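You operate a simulated robot arm through the tools that you are given. There is no shell and no other tool.

The job below is to be done with a simulated robot arm. You get a single attempt, and the scene is never put back.

JOB
Proof-load the test link to 250 kg, then let the pull off.
Fine: hang the link on the tester's peg and shut the release knob first; leave the pump lever raised and the link hanging.

Only the result counts: the job must be done as asked and must still hold three seconds after the hand-in. Knocking over, shifting, dropping, spilling or breaking anything else fails it.

ROBOT AND FRAMES
A 6-joint arm with a two-finger gripper on a trunk, on a base that moves. Base frame: it is fixed to the floor where the robot stands at the start and does not move with it; the origin is under the middle of the robot, x ahead of it, y to its left, z up. Lengths are in mm, angles in degrees, forces in N, time in s.
With the tool pointing down near the work surface it reaches from about 560 to 760 mm from the robot's upright axis, wherever it stands. Its first joint turns from -166.0 to 166.0 degrees. Places, roughly: magnet lever [600, -200, 900]; pull tester [600, 200, 800]; release knob [600, 200, 900]; tester peg [500, 100, 900]. Payload 1.66 kg.
The TCP is the grasp point between the finger pads, 16 mm short of the fingertips. In the tool frame z runs along the fingers and y along their closing line. The gripper opens to 111 mm; its body begins 104 mm behind the TCP.
Orientation is that of the tool frame in the base frame, as [roll, pitch, yaw] about the fixed x, y, z axes, in that order (R = Rz(yaw) Ry(pitch) Rx(roll)). With the fingers straight down and closing along the base's y, the tool's x points along the base's -x, its y along +y and its z along -z.

CONTROLS
- The arm moves only by the tool arm_command. Its argument "rows" is a list of rows, each a list of 7 numbers: the gripper command, from -1 (shut) to 1 (fully open), values between in proportion, then the shift along the base's x, y, z in units of 40 mm (1.0 is 40 mm), then the turn, a rotation vector about the base's x, y, z in units of 4 degrees (1.0 is 4 degrees). In form: [[gripper, tx, ty, tz, rx, ry, rz], ...]. A call has 1 to 20 rows; each row shifts and turns the commanded pose from where the row before left it. A call with a number of a shift or a turn outside -1 to 1 is refused whole. Each row takes 0.2 s and may step no farther than 50 mm and 8.6 degrees from the row before; otherwise, or with a gripper value out of range, the whole call is refused. A pose out of reach is approached as far as the arm can. The call stops where the force on the tool passes 90 N (or 10 N more than at its start, if that is more) or the arm is blocked; 0.2 s more then pass. Each finger travels about 169.8 mm/s and halts on what it meets, pressing with about 32 N; the grip force reading is that of the motor and also rises with nothing between the fingers. The clock runs only during rows and for 0.2 s after the last one: add rows that do not move to give the fingers time. It gives the time, the measured TCP pose, the force on the tool (base axes), the opening and the grip force at its end, in the units of the frame above (readings bear some noise), with the torque about the TCP (base axes, N m) and any sound that the robot's microphone picked up, and new pictures: "views" is both (left out), scene, wrist or none.
- Cameras (640 x 400 px; columns grow to the right, rows downward): "scene" is now at [53.9, 158.2, 1567.8]; the picture's right is [-0.28, -0.96, 0.00], its down [-0.74, 0.21, -0.64] and it looks along [0.61, -0.18, -0.77] (base axes); focal length 277 px, centre (320, 200). "wrist" rides on the gripper at [70, 14, -143] in the tool frame; the picture's right is [-0.19, 0.98, 0.00], its down [-0.87, -0.17, -0.47] and it looks along [-0.46, -0.09, 0.88] (tool axes); focal length 230 px, centre (320, 200). There is no depth. A picture from a camera that has moved, and an enlarged one, comes with that camera's place and axes in the base frame and with its lens. The place of the scene camera against the robot may be out by one fixed shift of up to 18 mm in any direction.
- raise_lower(by): moves the trunk up (or, below 0, down) by that many mm; the arm and the scene camera ride with it, the base frame stays. It gives what a move gives, with no picture.
- roll_base(legs): drives the robot by 1 to 6 legs, each [ahead, left, turn to the left] in mm, mm and degrees, along the robot's own axes; the way and the turn of a leg run together, so that a leg with both is an arc; at most 1500 mm and 180 degrees a leg. The arm and the cameras ride along, it lands a little off, and it stops where it bumps. It gives what a move gives, and a new picture of the scene camera.
- turn_head(pan, tilt): turns the head with the scene camera to pan (to the left, within 120 degrees either way) and tilt (down, from -29 to 69), counted from straight ahead of the robot. It gives what a move gives, and a new picture of the scene camera.
- close_up(camera, box): a new picture of the part [left, top, right, bottom] of that camera's present view, enlarged. The clock stands still meanwhile.
- close_job(): hands the job in; it is judged then, once.

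Nothing tells you exact positions but the pictures and the camera data. Unless the task says otherwise, let go and move clear before handing in.

The tools are called as a command line: name --pt "numbers of a row" for each row, then --argument value for the rest, lists and objects as JSON in quotes. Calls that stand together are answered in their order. arm_command: Moves the arm, as the interface text tells. Its arguments: {"type":"object","properties":{"rows":{"type":"array","items":{"type":"array","items":{"type":"number"}}},"views":{"type":"string","enum":["both","scene","wrist","none"]}},"required":["rows"]} The other tools are called the same way: raise_lower (by) moves the trunk up or down; roll_base (legs) drives the base; turn_head (pan, tilt) turns the head that bears the scene camera; close_up (camera, box) takes an enlarged picture of a part of a camera's view; close_job () hands the job in.

At the start:

```text
time_s: 0.0
eef_pos: [504.1, 110.8, 1207.4]
orientation: [-180.0, 0.0, 180.0]
force: [0.2, 0.6, -0.2]
ft_torque: [0.02, -0.01, 0.02]
finger_gap: 110.7
grip_force: 0.0
trunk travel left (down, up): [-175.0, 415.0]
robot x, y, heading: [4.6, -0.4, 0.0]
head pan, tilt (commanded): [-16.2, 50.3]
```

scene: 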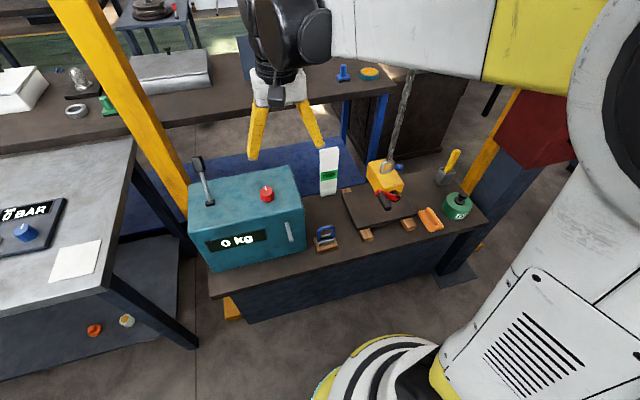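
wrist: 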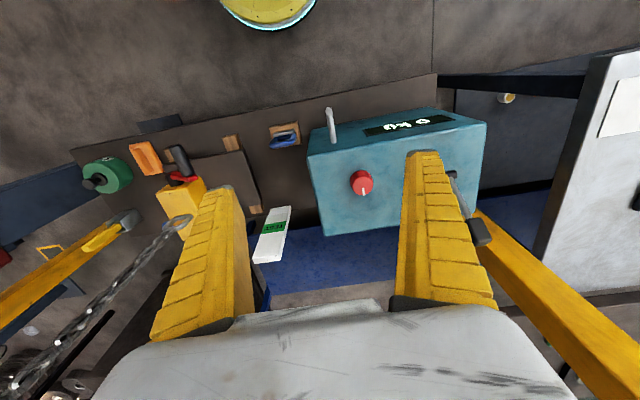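

The scene shows a teal pull tester with a "0 kg" display, a red knob on top, a lever at its back left and a silver peg on its front; a blue shackle-like link sits on a small wooden block next to it. I'll look closer at all of these before moving.

close_up --camera "scene" --box '[170, 140, 350, 290]'

close_up --camera "scene" --box '[300, 130, 500, 280]'

close_up --camera "wrist" --box '[220, 80, 500, 260]'

```text
2.67 times, centred on (260, 215) of scene
camera zoom: at [53.9, 158.2, 1567.8], right [-0.28, -0.96, 0.0], down [-0.74, 0.21, -0.64], along [0.61, -0.18, -0.77], focal length 738 px, centre (480, 160)
```

zoom: 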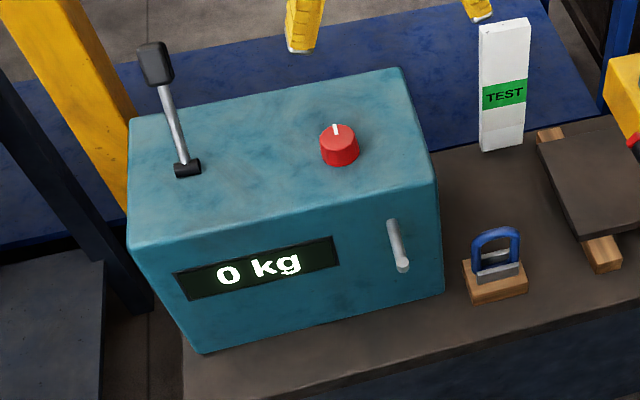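

```text
2.67 times, centred on (400, 205) of scene
camera zoom: at [53.9, 158.2, 1567.8], right [-0.28, -0.96, 0.0], down [-0.74, 0.21, -0.64], along [0.61, -0.18, -0.77], focal length 738 px, centre (107, 187)
```

zoom: 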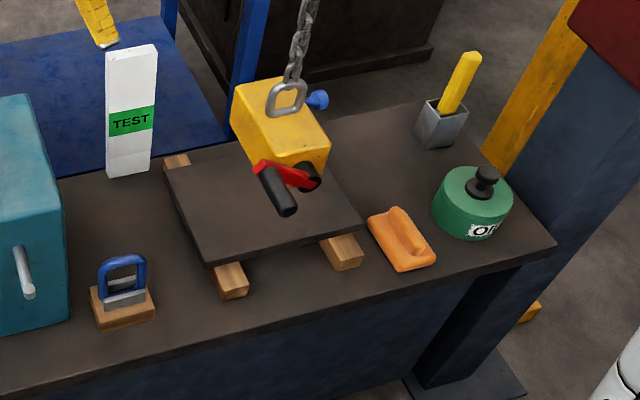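

```text
2.22 times, centred on (360, 170) of wrist
camera zoom: at [433.9, 124.7, 1349.7], right [0.19, 0.98, 0.0], down [0.87, -0.17, 0.47], along [0.46, -0.09, -0.88], focal length 511 px, centre (231, 267)
```

zoom: 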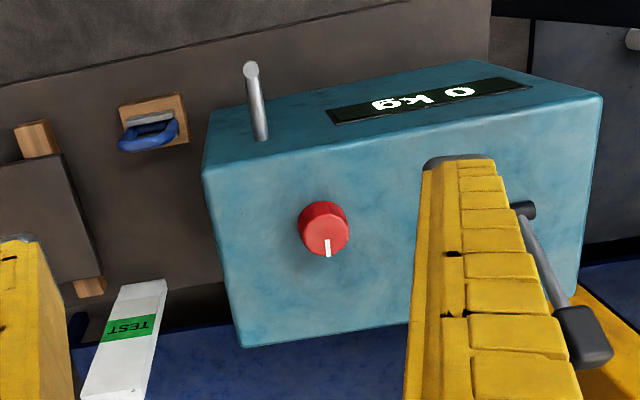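

The link is an arch standing on a small wooden block near (500, 25), and the peg runs from about (560, 131, 848) to (494, 131, 864), tilted up toward me. Both are too close for a downward tool, so I'll back the base up a little first.

roll_base --legs '[[-140, 0, 0]]'

```text
time_s: 1.3
eef_pos: [363.7, 110.7, 1206.5]
orientation: [179.9, 0.1, 179.9]
force: [-1.1, -1.0, -0.1]
ft_torque: [0.03, -0.03, 0.0]
finger_gap: 111.1
grip_force: 0.2
trunk travel left (down, up): [-175.0, 415.0]
robot x, y, heading: [-139.2, 0.7, 0.1]
head pan, tilt (commanded): [-16.2, 50.3]
camera scene: at [-85.7, 158.2, 1567.9], right [-0.28, -0.96, 0.0], down [-0.74, 0.21, -0.64], along [0.61, -0.18, -0.77], focal length 277 px, centre (320, 200)
```

scene: 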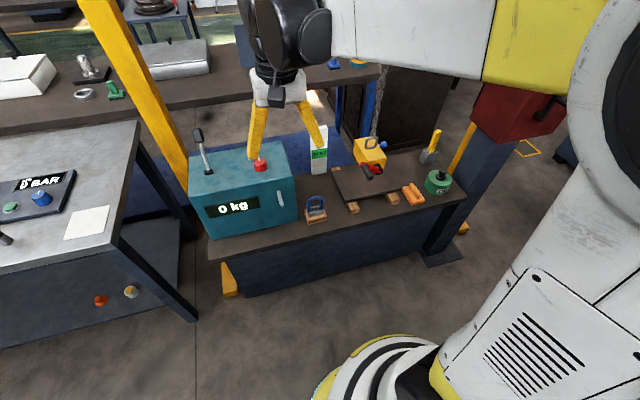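

The base moved about 140 mm back and stands square. Next I lower the arm a bit toward the link to view it and the peg with the wrist camera.

arm_command --pt "1 0.41 -0.5 -0.9 0 0 0" --pt "1 0.41 -0.5 -0.9 0 0 0" --pt "1 0.41 -0.5 -0.9 0 0 0" --pt "1 0.41 -0.5 -0.9 0 0 0" --pt "1 0 0 0 0 0 0" --views "wrist"

```text
time_s: 2.5
eef_pos: [430.6, 29.7, 1063.7]
orientation: [180.0, -0.1, -180.0]
force: [1.3, -0.1, 0.7]
ft_torque: [0.01, 0.02, -0.03]
finger_gap: 110.8
grip_force: 0.0
trunk travel left (down, up): [-175.0, 415.0]
robot x, y, heading: [-139.9, -0.9, -0.1]
head pan, tilt (commanded): [-16.2, 50.3]
camera wrist: at [360.1, 44.1, 1207.4], right [0.19, 0.98, 0.0], down [0.87, -0.17, 0.47], along [0.46, -0.09, -0.88], focal length 230 px, centre (320, 200)
```

wrist: 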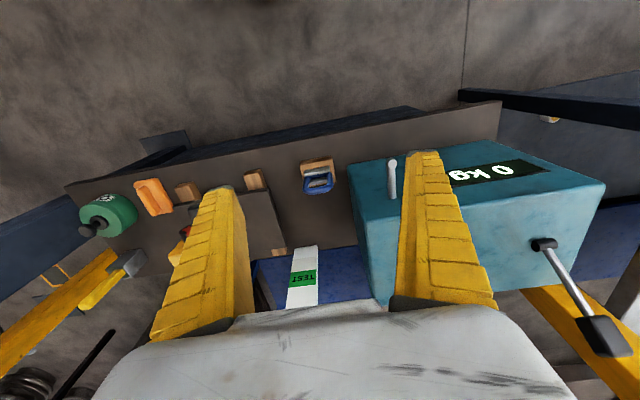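

close_up --camera "wrist" --box '[280, 140, 360, 210]'

close_up --camera "wrist" --box '[340, 130, 460, 230]'

close_up --camera "scene" --box '[270, 170, 360, 235]'

```text
5.71 times, centred on (320, 175) of wrist
camera zoom: at [360.1, 44.1, 1207.4], right [0.19, 0.98, 0.0], down [0.87, -0.17, 0.47], along [0.46, -0.09, -0.88], focal length 1315 px, centre (320, 343)
```

zoom: 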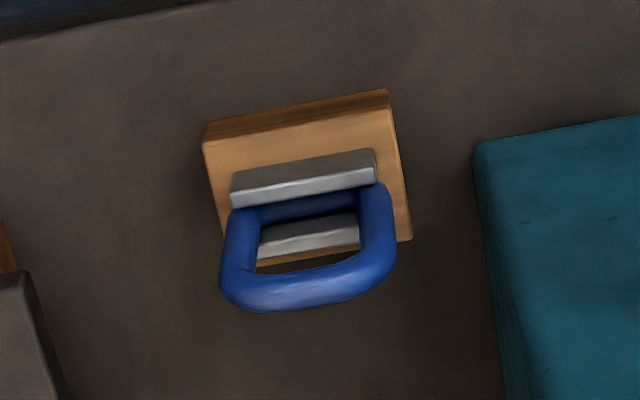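

```text
4.00 times, centred on (400, 180) of wrist
camera zoom: at [360.1, 44.1, 1207.4], right [0.19, 0.98, 0.0], down [0.87, -0.17, 0.47], along [0.46, -0.09, -0.88], focal length 920 px, centre (0, 280)
```

zoom: 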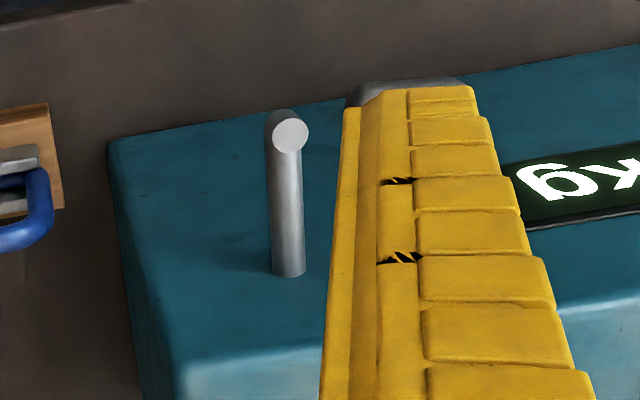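

```text
6.15 times, centred on (315, 202) of scene
camera zoom: at [-84.8, 158.3, 1567.9], right [-0.28, -0.96, 0.0], down [-0.74, 0.21, -0.64], along [0.61, -0.18, -0.77], focal length 1702 px, centre (351, 185)
```

zoom: 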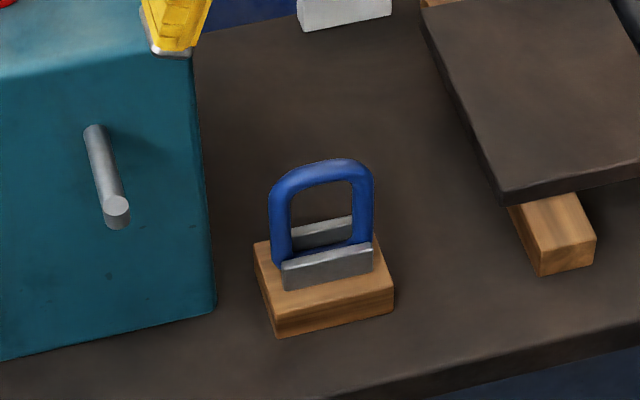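

The link is a blue rounded ring standing upright between two grey plates, its plane nearly square to x, with its top at about (551, 3, 800). I'll move the wrist camera closer to pin it down by a second viewpoint.

arm_command --pt "1 0.58 -0.2 -0.86 0 0 0" --pt "1 0.58 -0.2 -0.86 0 0 0" --pt "1 0.58 -0.2 -0.86 0 0 0" --pt "1 0 0 0 0 0 0" --views "both"

close_up --camera "wrist" --box '[230, 100, 430, 225]'

```text
time_s: 3.5
eef_pos: [500.1, 7.3, 959.4]
orientation: [179.9, 0.0, 180.0]
force: [-0.1, -0.7, 0.0]
ft_torque: [-0.01, -0.01, 0.03]
finger_gap: 110.9
grip_force: 0.0
trunk travel left (down, up): [-175.0, 415.0]
robot x, y, heading: [-136.3, 0.1, 0.0]
head pan, tilt (commanded): [-16.2, 50.3]
camera scene: at [-84.7, 158.2, 1567.9], right [-0.28, -0.96, 0.0], down [-0.74, 0.21, -0.64], along [0.61, -0.18, -0.77], focal length 277 px, centre (320, 200)
camera wrist: at [429.5, 20.7, 1102.0], right [0.19, 0.98, 0.0], down [0.87, -0.17, 0.47], along [0.46, -0.09, -0.88], focal length 230 px, centre (320, 200)
```

scene: 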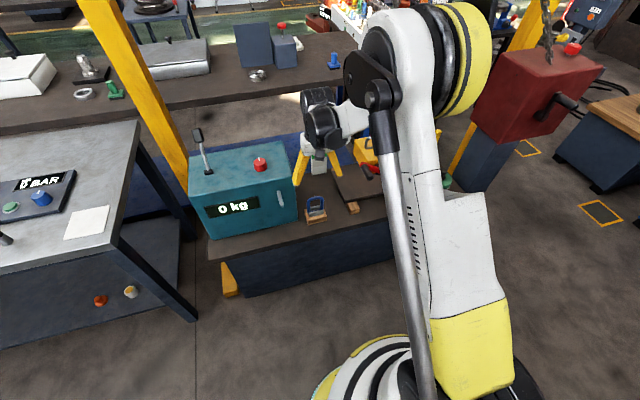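
wrist: 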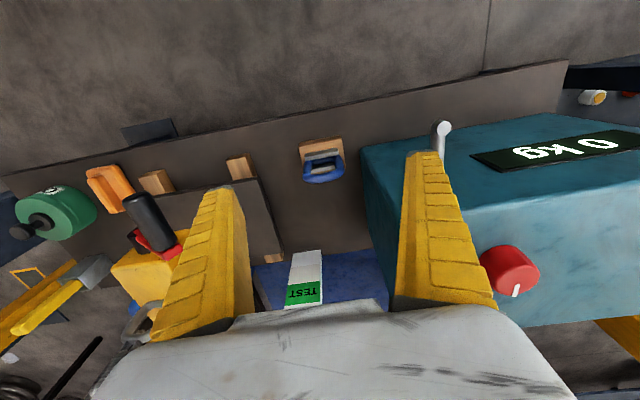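

```text
3.20 times, centred on (330, 162) of wrist
camera zoom: at [429.5, 20.7, 1102.0], right [0.19, 0.98, 0.0], down [0.87, -0.17, 0.47], along [0.46, -0.09, -0.88], focal length 736 px, centre (288, 320)
```

zoom: 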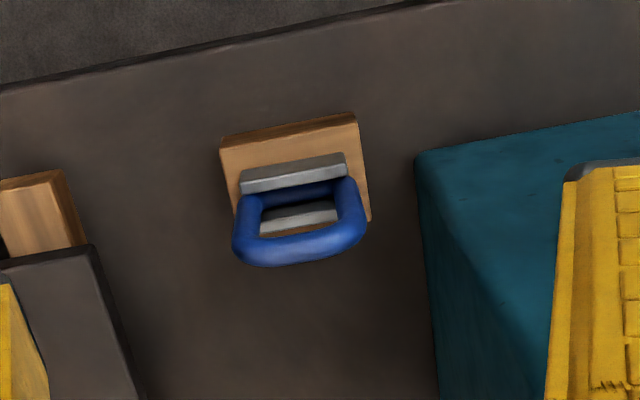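

The ring's top looks to be about (557, 1, 785) and its plane is square to x. I'll close in some more and take another look to refine that.

arm_command --pt "1 0.45 -0.05 -0.9 0 0 0" --pt "1 0.3 -0.06 -0.9 0 0 0" --pt "1 0 0 0 0 0 0" --views "wrist"

close_up --camera "wrist" --box '[250, 80, 410, 180]'

```text
time_s: 4.3
eef_pos: [531.5, 1.8, 885.6]
orientation: [179.9, 0.0, 180.0]
force: [-0.3, -0.7, -0.4]
ft_torque: [0.02, 0.02, 0.0]
finger_gap: 110.8
grip_force: 0.0
trunk travel left (down, up): [-175.0, 415.0]
robot x, y, heading: [-140.6, -1.4, -0.1]
head pan, tilt (commanded): [-16.2, 50.3]
camera wrist: at [461.4, 16.5, 1027.7], right [0.19, 0.98, 0.0], down [0.87, -0.17, 0.47], along [0.46, -0.09, -0.88], focal length 230 px, centre (320, 200)
```

wrist: 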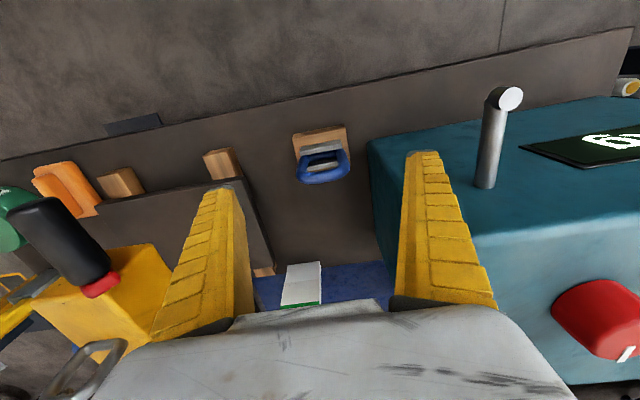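

```text
4.00 times, centred on (330, 130) of wrist
camera zoom: at [461.4, 16.5, 1027.7], right [0.19, 0.98, 0.0], down [0.87, -0.17, 0.47], along [0.46, -0.09, -0.88], focal length 920 px, centre (280, 480)
```

zoom: 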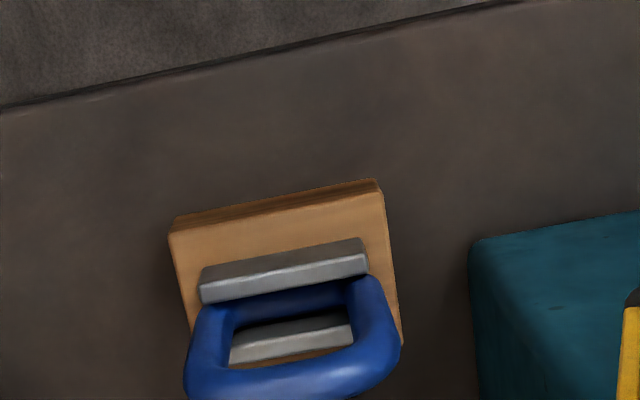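

Ring centre refined to about x 558, y 2, top bar z 783; the tester's right side (y≈73, front face x≈557) is too close for the wide palm if I come straight down. I'll tilt the tool 40° so the fingers point forward-down, closing along y, with a reduced opening.

arm_command --pt "0.37 -0.1 0 0 0 -1 0" --pt "0.37 -0.1 0 0 0 -1 0" --pt "0.37 -0.1 0 0 0 -1 0" --pt "0.37 -0.1 0 0 0 -1 0" --pt "0.37 -0.1 0 0 0 -1 0" --pt "0.37 -0.1 0 0 0 -1 0" --pt "0.37 -0.1 0 0 0 -1 0" --pt "0.37 -0.1 0 0 0 -1 0" --pt "0.37 -0.1 0 0 0 -1 0" --pt "0.37 -0.1 0 0 0 -1 0" --pt "0.37 0 0 0 0 0 0" --views "both"

```text
time_s: 6.7
eef_pos: [506.5, 2.7, 902.0]
orientation: [-180.0, 39.9, -179.9]
force: [-0.4, 0.6, -0.5]
ft_torque: [0.01, 0.01, -0.01]
finger_gap: 77.6
grip_force: 0.7
out of reach, approached as far as the arm can: row 10
trunk travel left (down, up): [-175.0, 415.0]
robot x, y, heading: [-140.4, -2.2, -0.2]
head pan, tilt (commanded): [-16.2, 50.3]
camera scene: at [-84.6, 158.2, 1567.8], right [-0.28, -0.96, 0.0], down [-0.74, 0.21, -0.64], along [0.61, -0.18, -0.77], focal length 277 px, centre (320, 200)
camera wrist: at [361.1, 16.8, 967.9], right [0.15, 0.98, 0.12], down [0.36, -0.17, 0.92], along [0.92, -0.09, -0.38], focal length 230 px, centre (320, 200)
```

scene: 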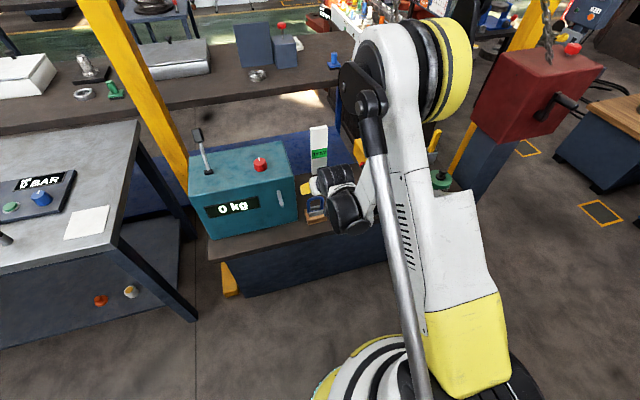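
wrist: 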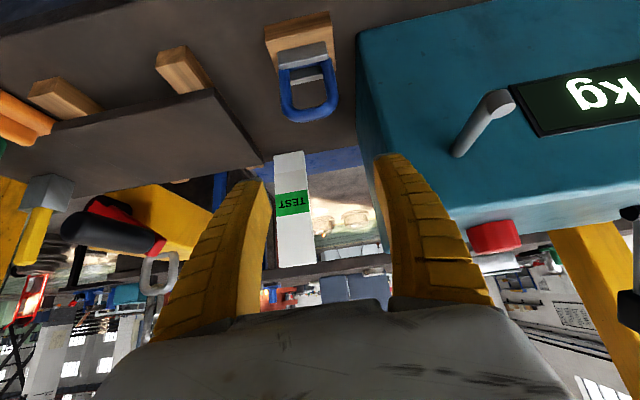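

The tilt worked, but the arm is at its inner limit here. I'll back the base up another 90 mm to get room for the tilted tool.

roll_base --legs '[[-90, 0, 0]]'

close_up --camera "wrist" --box '[240, 0, 400, 130]'

```text
time_s: 7.8
eef_pos: [413.9, 1.6, 903.1]
orientation: [-180.0, 39.8, 179.8]
force: [-0.2, 0.8, 0.2]
ft_torque: [0.01, 0.02, 0.01]
finger_gap: 77.6
grip_force: 0.7
trunk travel left (down, up): [-175.0, 415.0]
robot x, y, heading: [-227.5, 1.7, -0.3]
head pan, tilt (commanded): [-16.2, 50.3]
camera scene: at [-176.2, 158.3, 1567.9], right [-0.28, -0.96, 0.0], down [-0.74, 0.22, -0.64], along [0.61, -0.18, -0.77], focal length 277 px, centre (320, 200)
```

scene: 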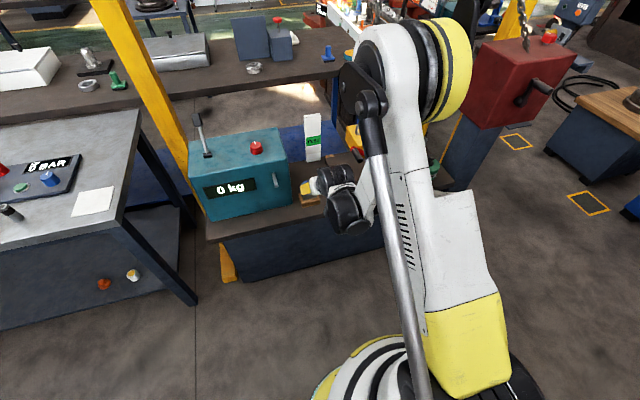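

```text
3.08 times, centred on (320, 65) of wrist
camera zoom: at [269.6, 15.8, 968.3], right [0.15, 0.98, 0.12], down [0.36, -0.17, 0.92], along [0.92, -0.09, -0.38], focal length 708 px, centre (320, 615)
```

zoom: 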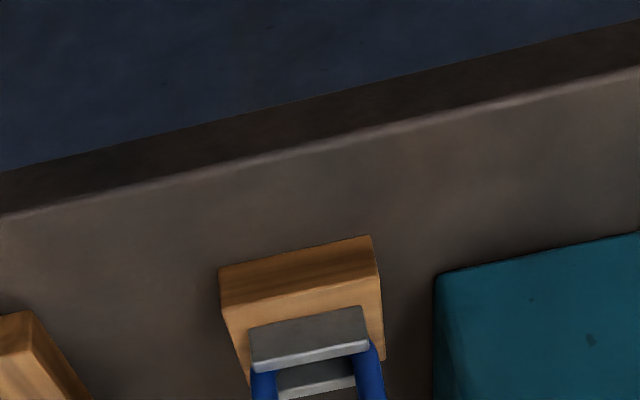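

arm_command --pt "0.37 0.8 0 -0.7 0 0 0" --pt "0.37 0.8 0 -0.7 0 0 0" --pt "0.37 0.6 0 -0.7 0 0 0" --pt "0.37 0 0 0 0 0 0" --views "wrist"

close_up --camera "wrist" --box '[240, 0, 440, 150]'

```text
time_s: 8.8
eef_pos: [503.8, -0.6, 819.1]
orientation: [-180.0, 39.9, 179.7]
force: [-0.5, 0.0, -0.9]
ft_torque: [0.02, -0.01, -0.03]
finger_gap: 77.6
grip_force: 1.1
trunk travel left (down, up): [-175.0, 415.0]
robot x, y, heading: [-230.2, 1.5, -0.2]
head pan, tilt (commanded): [-16.2, 50.3]
camera wrist: at [358.7, 14.3, 884.6], right [0.15, 0.98, 0.12], down [0.36, -0.17, 0.92], along [0.92, -0.09, -0.38], focal length 230 px, centre (320, 200)
```

wrist: 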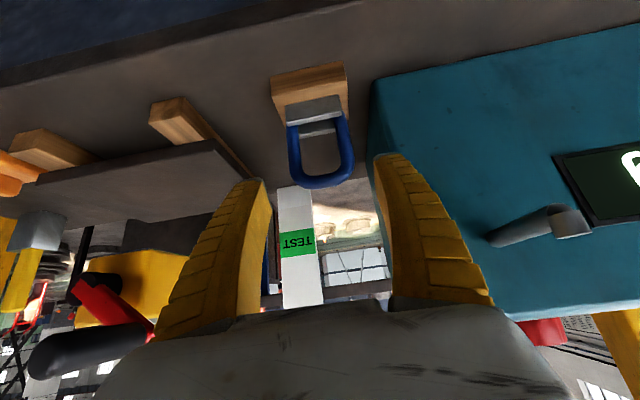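

```text
2.67 times, centred on (340, 75) of wrist
camera zoom: at [358.7, 14.3, 884.6], right [0.15, 0.98, 0.12], down [0.36, -0.17, 0.92], along [0.92, -0.09, -0.38], focal length 614 px, centre (267, 533)
```

zoom: 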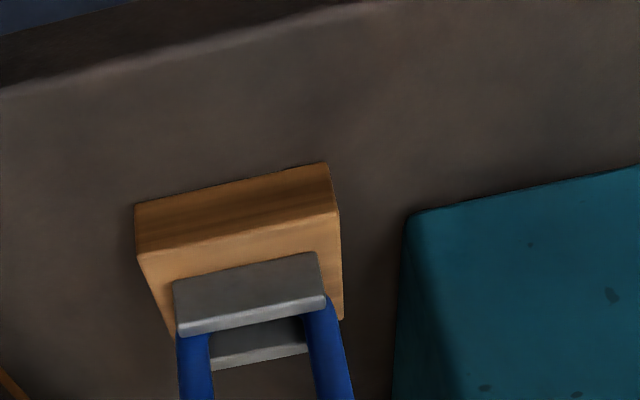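

The tilted view puts the ring's top bar at (558, 2, 782), about 65 mm wide across y. I'll open a little more, slide the fingers down on either side of it and look before closing.

arm_command --pt "0.55 0.3 0.06 -0.3 0 0 0" --pt "0.55 0.35 0 -0.35 0 0 0" --pt "0.55 0.35 0 -0.35 0 0 0" --pt "0.55 0.3 0 -0.32 0 0 0" --pt "0.55 0 0 0 0 0 0" --views "both"

close_up --camera "wrist" --box '[240, 80, 440, 220]'

```text
time_s: 10.0
eef_pos: [554.5, 2.3, 766.4]
orientation: [179.9, 39.9, 179.8]
force: [-0.7, -1.0, -0.1]
ft_torque: [-0.03, 0.03, 0.01]
finger_gap: 87.3
grip_force: 0.7
trunk travel left (down, up): [-175.0, 415.0]
robot x, y, heading: [-228.3, -2.4, -0.0]
head pan, tilt (commanded): [-16.2, 50.3]
camera scene: at [-175.0, 158.3, 1567.9], right [-0.28, -0.96, 0.0], down [-0.74, 0.22, -0.64], along [0.61, -0.18, -0.77], focal length 277 px, centre (320, 200)
camera wrist: at [409.5, 17.1, 831.7], right [0.15, 0.98, 0.12], down [0.36, -0.17, 0.92], along [0.92, -0.09, -0.38], focal length 230 px, centre (320, 200)
```

scene: 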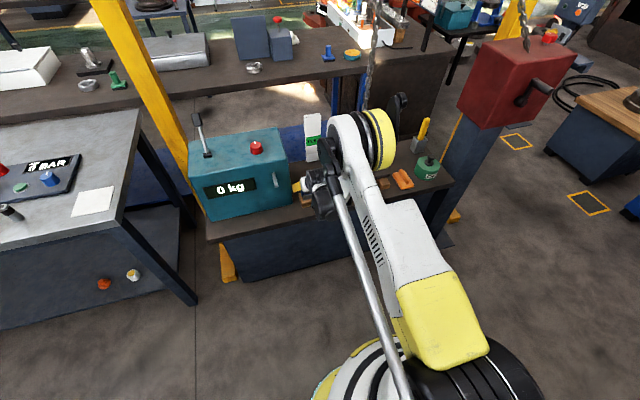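
wrist: 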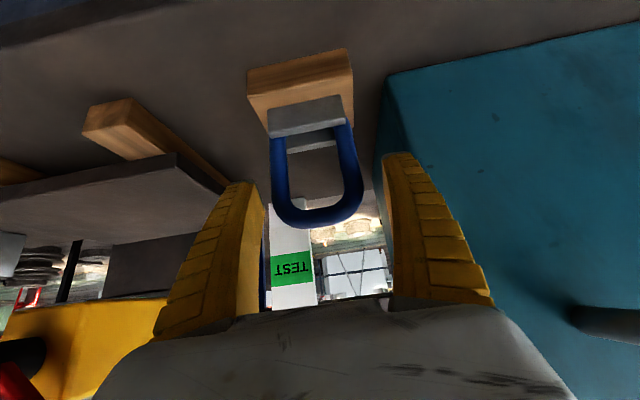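

```text
2.86 times, centred on (340, 150) of wrist
camera zoom: at [409.5, 17.1, 831.7], right [0.15, 0.98, 0.12], down [0.36, -0.17, 0.92], along [0.92, -0.09, -0.38], focal length 657 px, centre (263, 343)
```

zoom: 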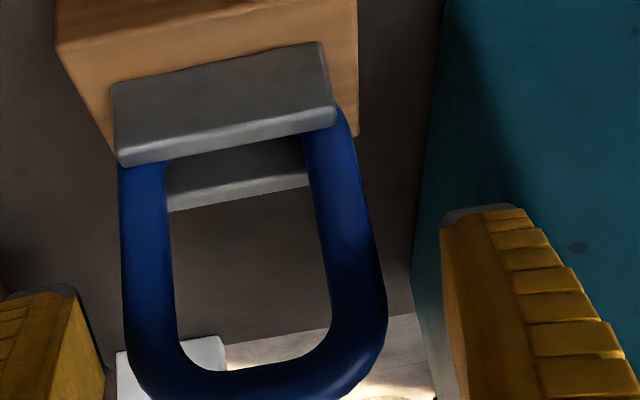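

The fingers straddle the ring cleanly (ring spans y −32 to 34, TCP y 2). I'll lower 5 mm more and close on the legs.

arm_command --pt "0.55 0.08 -0.03 -0.12 0 0 0" --pt "0.55 0 0 0 0 0 0" --pt "-0.2 0 0 0 0 0 0" --pt "-1 0 0 0 0 0 0" --pt "-1 0 0 0 0 0 0" --pt "-1 0 0 0 0 0 0" --views "wrist"

```text
time_s: 11.4
eef_pos: [558.3, 1.2, 762.3]
orientation: [179.9, 39.8, 179.8]
force: [-1.3, -0.3, -0.6]
ft_torque: [0.0, 0.03, -0.01]
finger_gap: 66.2
grip_force: 32.0
trunk travel left (down, up): [-175.0, 415.0]
robot x, y, heading: [-229.3, -2.1, -0.1]
head pan, tilt (commanded): [-16.2, 50.3]
camera wrist: at [413.2, 16.1, 826.8], right [0.15, 0.98, 0.12], down [0.36, -0.17, 0.92], along [0.92, -0.09, -0.38], focal length 230 px, centre (320, 200)
```

wrist: 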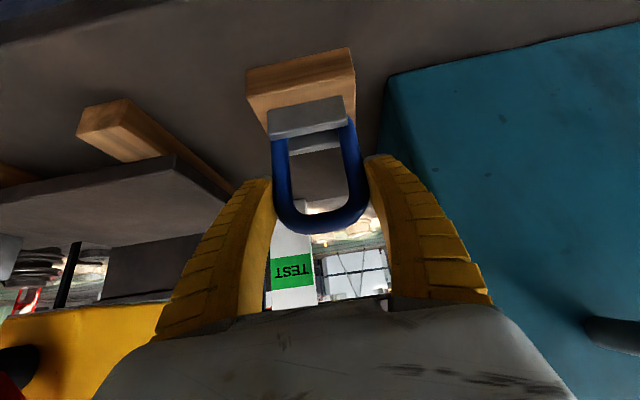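

The grip holds the ring at 66 mm. Now I lift it straight up out of its holder, slowly.

arm_command --pt "-1 0 0 0.2 0 0 0" --pt "-1 0 0 0.25 0 0 0" --pt "-1 0 0 0.3 0 0 0" --pt "-1 0 0 0.3 0 0 0" --pt "-1 0 0 0.4 0 0 0" --pt "-1 0 0 0.4 0 0 0" --pt "-1 0 0 0 0 0 0" --views "both"

```text
time_s: 13.0
eef_pos: [559.0, 3.0, 835.7]
orientation: [-180.0, 39.9, 179.8]
force: [0.1, 0.6, -3.1]
ft_torque: [-0.05, 0.0, -0.01]
finger_gap: 66.6
grip_force: 32.4
trunk travel left (down, up): [-175.0, 415.0]
robot x, y, heading: [-233.3, 1.3, -0.2]
head pan, tilt (commanded): [-16.2, 50.3]
camera scene: at [-174.7, 158.3, 1567.8], right [-0.28, -0.96, 0.0], down [-0.74, 0.22, -0.64], along [0.61, -0.18, -0.77], focal length 277 px, centre (320, 200)
camera wrist: at [413.9, 17.6, 899.3], right [0.15, 0.98, 0.12], down [0.36, -0.17, 0.92], along [0.92, -0.09, -0.38], focal length 230 px, centre (320, 200)
```

scene: 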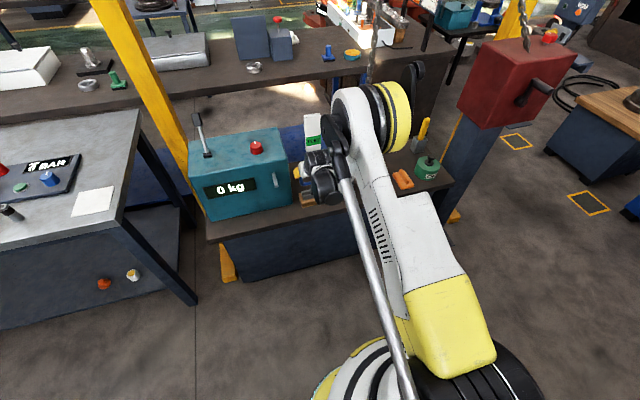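
wrist: 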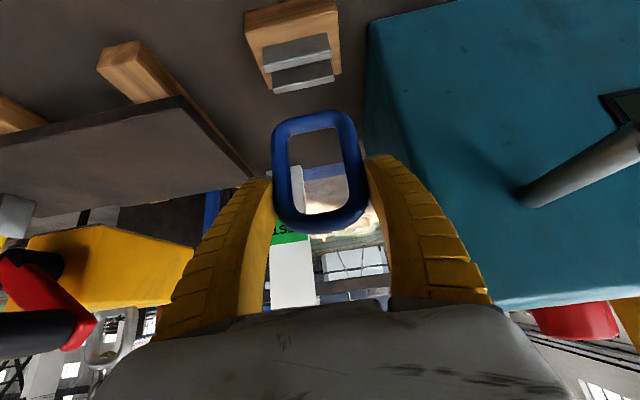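

The link is free (about 3 N) and hangs upright in the fingers with its top bar ~19 mm above the TCP. I'll back away from the tester face, raise to peg height and move across in front of the peg.

arm_command --pt "-1 -0.7 0 0.33 0 0 0" --pt "-1 -0.7 0 0.33 0 0 0" --pt "-1 -0.7 0 0.33 0 0 0" --pt "-1 -0.7 0 0.33 0 0 0" --pt "-1 0 0.64 0 0 0 0" --pt "-1 0 0.64 0 0 0 0" --pt "-1 0 0.64 0 0 0 0" --pt "-1 0 0.64 0 0 0 0" --pt "-1 0 0.64 0 0 0 0" --pt "-1 0 0 0 0 0 0" --views "both"

close_up --camera "wrist" --box '[220, 60, 420, 260]'

close_up --camera "scene" --box '[180, 100, 360, 240]'

```text
time_s: 15.2
eef_pos: [447.0, 131.0, 886.8]
orientation: [-179.9, 39.9, 179.8]
force: [-0.4, -0.4, -3.4]
ft_torque: [0.0, 0.0, 0.0]
finger_gap: 66.3
grip_force: 32.2
trunk travel left (down, up): [-175.0, 415.0]
robot x, y, heading: [-229.8, 2.6, -0.0]
head pan, tilt (commanded): [-16.2, 50.3]
camera scene: at [-174.7, 158.3, 1567.8], right [-0.28, -0.96, 0.0], down [-0.74, 0.22, -0.64], along [0.61, -0.18, -0.77], focal length 277 px, centre (320, 200)
camera wrist: at [301.1, 145.8, 952.3], right [0.15, 0.98, 0.12], down [0.36, -0.17, 0.92], along [0.92, -0.09, -0.38], focal length 230 px, centre (320, 200)
```

scene: 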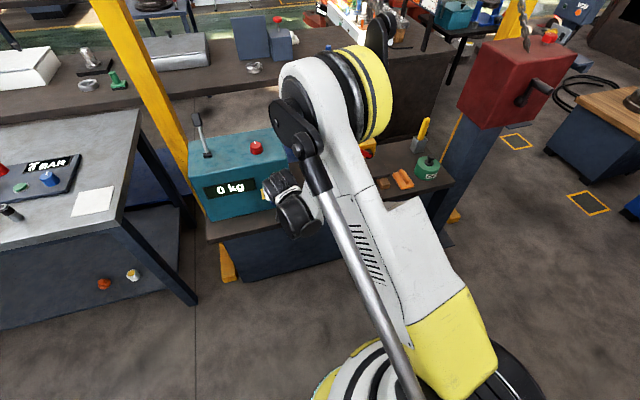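
wrist: 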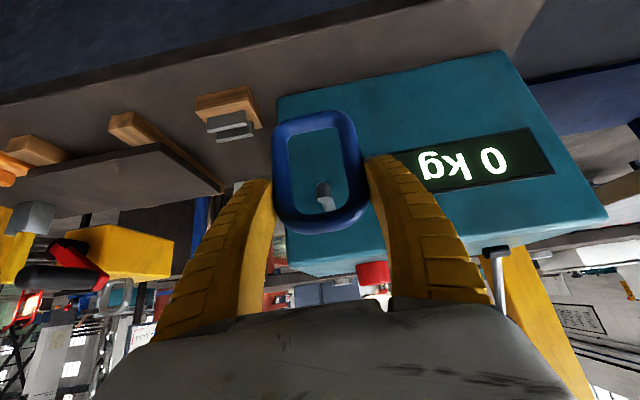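

```text
2.00 times, centred on (320, 160) of wrist
camera zoom: at [301.1, 145.8, 952.3], right [0.15, 0.98, 0.12], down [0.36, -0.17, 0.92], along [0.92, -0.09, -0.38], focal length 460 px, centre (320, 280)
```

zoom: 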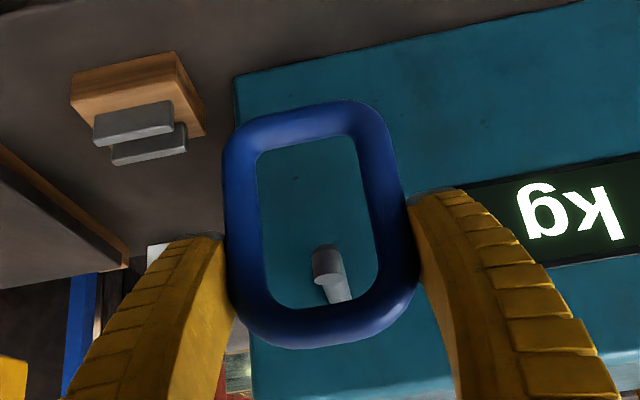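

```text
2.86 times, centred on (270, 170) of scene
camera zoom: at [-174.7, 158.3, 1567.8], right [-0.28, -0.96, 0.0], down [-0.74, 0.22, -0.64], along [0.61, -0.18, -0.77], focal length 790 px, centre (463, 286)
```

zoom: 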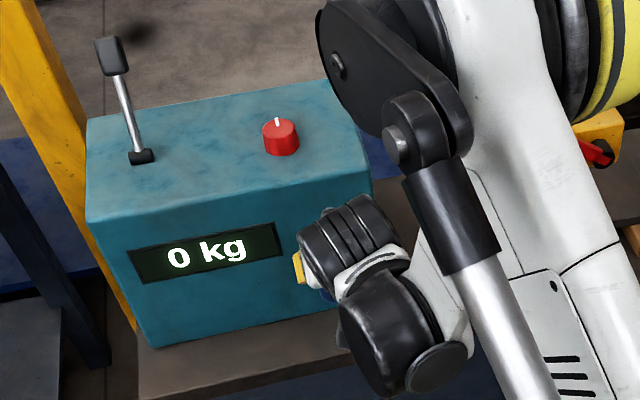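

The peg tip (about (495, 131, 866)) shows right through the middle of the ring's hole. I'll advance straight ahead 75 mm so the ring goes over the peg.

arm_command --pt "-1 0.4 0 0 0 0 0" --pt "-1 0.4 0 0 0 0 0" --pt "-1 0.4 0 0 0 0 0" --pt "-1 0.35 0 0 0 0 0" --pt "-1 0.3 0 0 0 0 0" --pt "-1 0 0 0 0 0 0" --views "both"

close_up --camera "wrist" --box '[220, 60, 420, 260]'

```text
time_s: 16.6
eef_pos: [521.8, 129.7, 888.8]
orientation: [180.0, 39.9, 179.8]
force: [0.7, -0.3, -2.6]
ft_torque: [0.02, -0.01, 0.01]
finger_gap: 66.3
grip_force: 31.9
trunk travel left (down, up): [-175.0, 415.0]
robot x, y, heading: [-230.1, 0.4, -0.5]
head pan, tilt (commanded): [-16.2, 50.3]
camera scene: at [-174.7, 158.3, 1567.8], right [-0.28, -0.96, 0.0], down [-0.74, 0.22, -0.64], along [0.61, -0.18, -0.77], focal length 277 px, centre (320, 200)
camera wrist: at [376.4, 144.4, 953.3], right [0.15, 0.98, 0.12], down [0.36, -0.17, 0.92], along [0.92, -0.09, -0.38], focal length 230 px, centre (320, 200)
```

scene: 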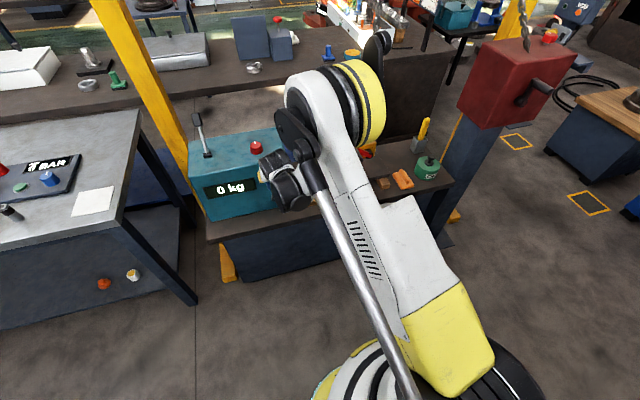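
wrist: 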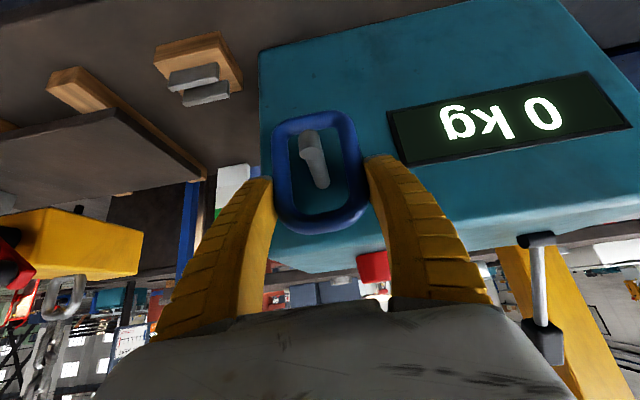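

```text
2.00 times, centred on (320, 160) of wrist
camera zoom: at [376.4, 144.4, 953.3], right [0.15, 0.98, 0.12], down [0.36, -0.17, 0.92], along [0.92, -0.09, -0.38], focal length 460 px, centre (320, 280)
```

zoom: 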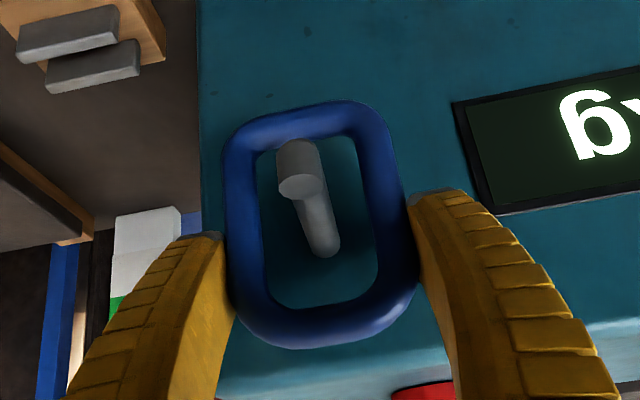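

The ring encloses the peg, with the tip some 25 mm this side of it. I'll advance 5 mm more, then lower gradually until the top bar comes to rest on the peg.

arm_command --pt "-1 0.12 0.02 -0.15 0 0 0" --pt "-1 0 0 -0.2 0 0 0" --pt "-1 0 0 -0.2 0 0 0" --pt "-1 0 0 -0.1 0 0 0" --pt "-1 0 0 0 0 0 0" --views "wrist"

close_up --camera "wrist" --box '[220, 60, 420, 260]'

```text
time_s: 17.8
eef_pos: [526.1, 130.7, 861.2]
orientation: [179.9, 39.9, 179.7]
force: [-0.6, -0.2, -3.1]
ft_torque: [-0.01, 0.04, 0.04]
finger_gap: 66.1
grip_force: 31.8
trunk travel left (down, up): [-175.0, 415.0]
robot x, y, heading: [-231.0, 2.8, -0.1]
head pan, tilt (commanded): [-16.2, 50.3]
camera wrist: at [380.6, 145.5, 926.3], right [0.15, 0.98, 0.12], down [0.36, -0.17, 0.92], along [0.92, -0.09, -0.38], focal length 230 px, centre (320, 200)
```

wrist: 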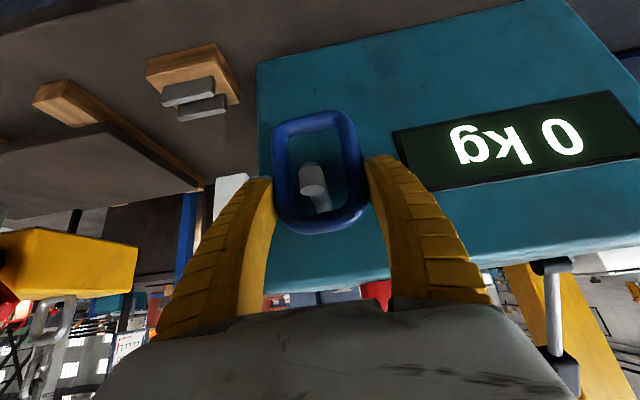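

```text
2.00 times, centred on (320, 160) of wrist
camera zoom: at [380.6, 145.5, 926.3], right [0.15, 0.98, 0.12], down [0.36, -0.17, 0.92], along [0.92, -0.09, -0.38], focal length 460 px, centre (320, 280)
```

zoom: 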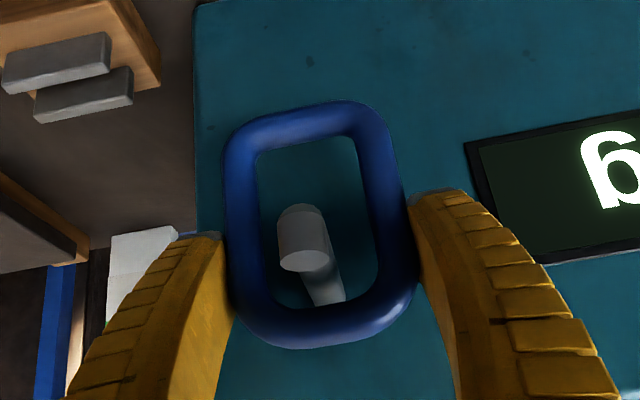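

Peg axis is near z 863 at the ring, so about 6 mm remain. I'll ease down in small steps while watching the force.

arm_command --pt "-1 0 0 -0.06 0 0 0" --pt "-1 0 0 -0.06 0 0 0" --pt "-1 0 0 0 0 0 0" --views "none"

arm_command --pt "-1 0 0 -0.05 0 0 0" --pt "-1 0 0 0 0 0 0" --views "none"

arm_command --pt "-1 0 0 -0.05 0 0 0" --pt "-1 0 0 0 0 0 0" --views "wrist"

```text
time_s: 18.6
eef_pos: [525.2, 131.6, 857.6]
orientation: [-180.0, 39.7, 179.8]
force: [0.3, 0.7, -1.7]
ft_torque: [-0.01, 0.0, -0.03]
finger_gap: 66.2
grip_force: 31.9
trunk travel left (down, up): [-175.0, 415.0]
robot x, y, heading: [-228.7, -1.6, -0.2]
head pan, tilt (commanded): [-16.2, 50.3]
```

```text
time_s: 19.2
eef_pos: [525.1, 130.3, 855.3]
orientation: [180.0, 39.8, 179.8]
force: [-0.2, -0.3, -3.1]
ft_torque: [-0.01, 0.03, 0.0]
finger_gap: 66.5
grip_force: 32.0
trunk travel left (down, up): [-175.0, 415.0]
robot x, y, heading: [-225.7, 0.4, -0.3]
head pan, tilt (commanded): [-16.2, 50.3]
```

```text
time_s: 19.8
eef_pos: [525.8, 130.9, 854.1]
orientation: [-180.0, 39.9, 179.8]
force: [2.8, 0.6, 5.2]
ft_torque: [-0.03, 0.05, 0.01]
finger_gap: 66.4
grip_force: 32.0
trunk travel left (down, up): [-175.0, 415.0]
robot x, y, heading: [-229.7, 0.7, -0.0]
head pan, tilt (commanded): [-16.2, 50.3]
camera wrist: at [379.6, 145.1, 918.5], right [0.15, 0.98, 0.12], down [0.36, -0.17, 0.92], along [0.92, -0.09, -0.38], focal length 230 px, centre (320, 200)
```

wrist: 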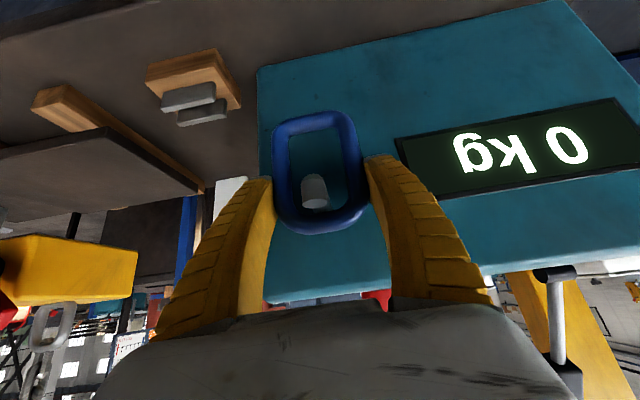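

The force turned upward, so the ring now rests on the peg. I'll open the fingers and then back out along the tool axis.

arm_command --pt "0.3 0 0 0 0 0 0" --pt "0.5 0 0 0 0 0 0" --pt "0.5 0 0 0 0 0 0" --views "wrist"

close_up --camera "wrist" --box '[220, 60, 420, 260]'

```text
time_s: 20.6
eef_pos: [525.3, 130.0, 853.7]
orientation: [180.0, 39.8, 179.8]
force: [-0.7, -0.1, -0.1]
ft_torque: [0.01, -0.01, -0.02]
finger_gap: 84.4
grip_force: 0.4
trunk travel left (down, up): [-175.0, 415.0]
robot x, y, heading: [-226.5, 0.4, -0.1]
head pan, tilt (commanded): [-16.2, 50.3]
camera wrist: at [379.5, 145.1, 918.1], right [0.15, 0.98, 0.12], down [0.36, -0.17, 0.92], along [0.92, -0.09, -0.38], focal length 230 px, centre (320, 200)
```

wrist: 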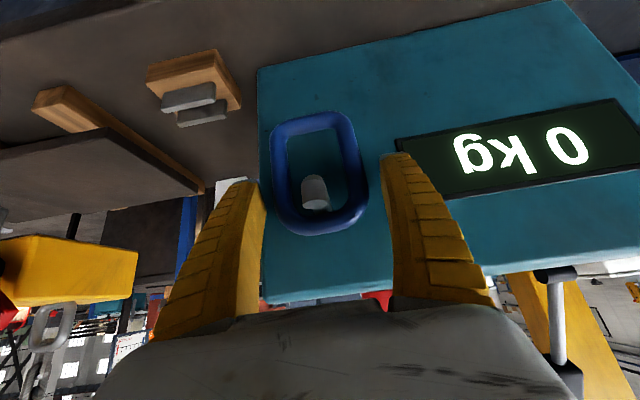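

```text
2.00 times, centred on (320, 160) of wrist
camera zoom: at [379.5, 145.1, 918.1], right [0.15, 0.98, 0.12], down [0.36, -0.17, 0.92], along [0.92, -0.09, -0.38], focal length 460 px, centre (320, 280)
```

zoom: 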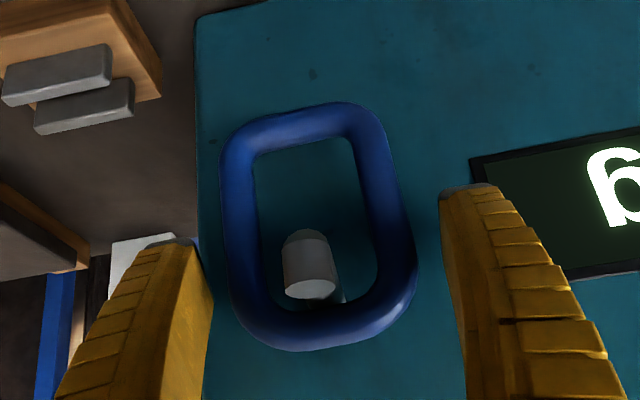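

The link hangs on the peg and the fingers are clear of it. I'll back out along the tool axis and check that it stays put.

arm_command --pt "0.5 -0.32 0 0.38 0 0 0" --pt "0.5 -0.48 0 0.57 0 0 0" --pt "0.5 -0.48 0 0.57 0 0 0" --pt "0.5 -0.48 0 0.6 0 0 0" --pt "0.5 -0.3 0 0.8 0 0 0" --pt "0.5 0 0 0 0 0 0" --views "both"

close_up --camera "wrist" --box '[220, 20, 480, 200]'

```text
time_s: 22.0
eef_pos: [446.0, 132.8, 970.9]
orientation: [-180.0, 39.9, 179.8]
force: [-1.1, 0.7, -0.6]
ft_torque: [0.02, -0.01, -0.05]
finger_gap: 84.6
grip_force: 0.8
trunk travel left (down, up): [-175.0, 415.0]
robot x, y, heading: [-229.9, 3.1, -0.3]
head pan, tilt (commanded): [-16.2, 50.3]
camera scene: at [-174.9, 158.3, 1567.8], right [-0.28, -0.96, 0.0], down [-0.74, 0.22, -0.64], along [0.61, -0.18, -0.77], focal length 277 px, centre (320, 200)
camera wrist: at [300.6, 147.2, 1036.0], right [0.15, 0.98, 0.12], down [0.36, -0.17, 0.92], along [0.92, -0.09, -0.38], focal length 230 px, centre (320, 200)
```

scene: 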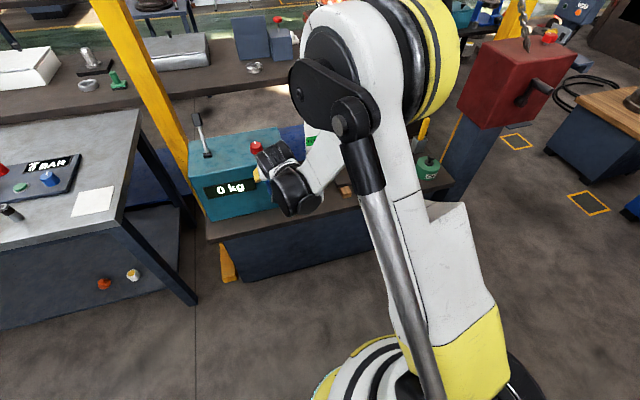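
wrist: 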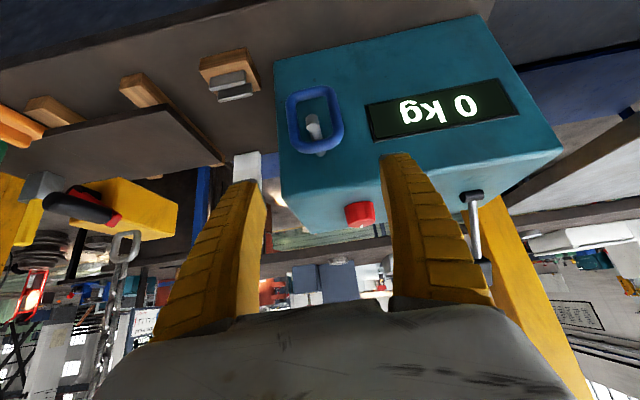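

```text
2.22 times, centred on (350, 110) of wrist
camera zoom: at [300.6, 147.2, 1036.0], right [0.15, 0.98, 0.12], down [0.36, -0.17, 0.92], along [0.92, -0.09, -0.38], focal length 511 px, centre (253, 400)
```

zoom: 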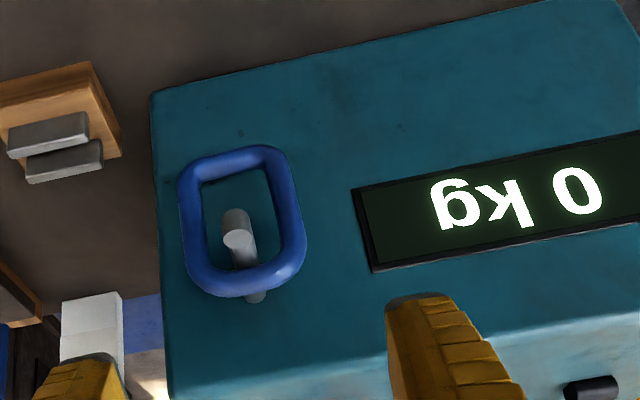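

The link hangs on the peg as wanted. Next I raise the arm and bring the tool back to vertical before going above the release knob.

arm_command --pt "0.5 0 0 0.5 0 1 0" --pt "0.5 0 0 0.5 0 1 0" --pt "0.5 0 0 0.5 0 1 0" --pt "0.5 0 0 0.5 0 1 0" --pt "0.5 0 0 0.5 0 1 0" --pt "0.5 0 0 0.5 0 1 0" --pt "0.5 0 0 0.4 0 1 0" --pt "0.5 0 0 0.3 0 1 0" --pt "0.5 0 0 0.3 0 1 0" --pt "0.5 0 0 0 0 1 0" --pt "0.5 0 0 0 0 0 0" --views "wrist"

roll_base --legs '[[180, 0, 0]]'

```text
time_s: 24.4
eef_pos: [441.6, 131.9, 1130.3]
orientation: [-180.0, -0.2, 179.8]
force: [-0.1, -0.5, 0.1]
ft_torque: [0.03, -0.01, 0.0]
finger_gap: 84.5
grip_force: 0.3
trunk travel left (down, up): [-175.0, 415.0]
robot x, y, heading: [-231.8, 2.2, 0.1]
head pan, tilt (commanded): [-16.2, 50.3]
camera wrist: at [372.8, 146.7, 1273.9], right [0.19, 0.98, 0.0], down [0.87, -0.17, 0.47], along [0.46, -0.09, -0.88], focal length 230 px, centre (320, 200)
```

wrist: 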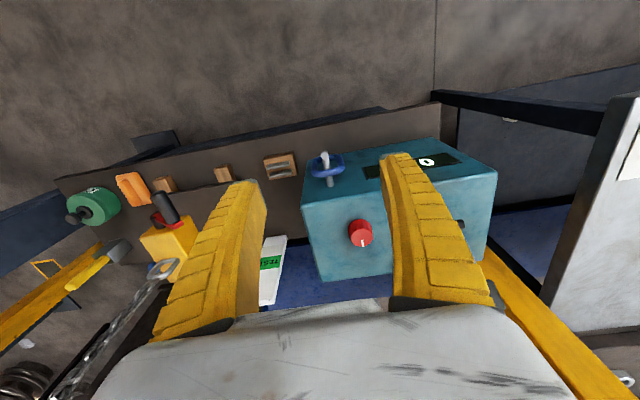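

```text
time_s: 25.9
eef_pos: [622.3, 130.1, 1130.0]
orientation: [-179.8, -0.1, 179.7]
force: [0.6, 0.4, -0.4]
ft_torque: [0.01, 0.03, -0.01]
finger_gap: 84.5
grip_force: 1.2
trunk travel left (down, up): [-175.0, 415.0]
robot x, y, heading: [-51.1, -1.6, -0.1]
head pan, tilt (commanded): [-16.2, 50.3]
camera scene: at [5.4, 157.4, 1567.8], right [-0.28, -0.96, 0.0], down [-0.74, 0.22, -0.64], along [0.61, -0.18, -0.77], focal length 277 px, centre (320, 200)
```

scene: 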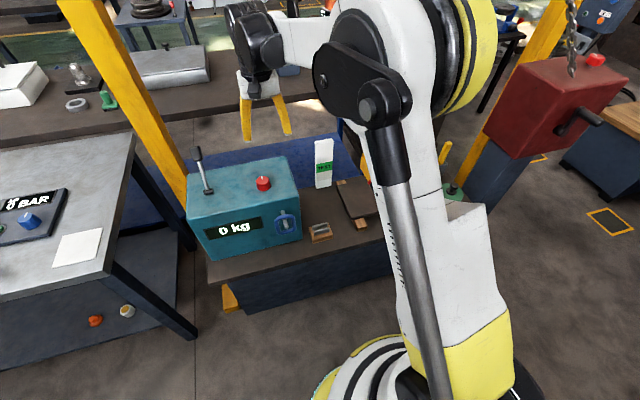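

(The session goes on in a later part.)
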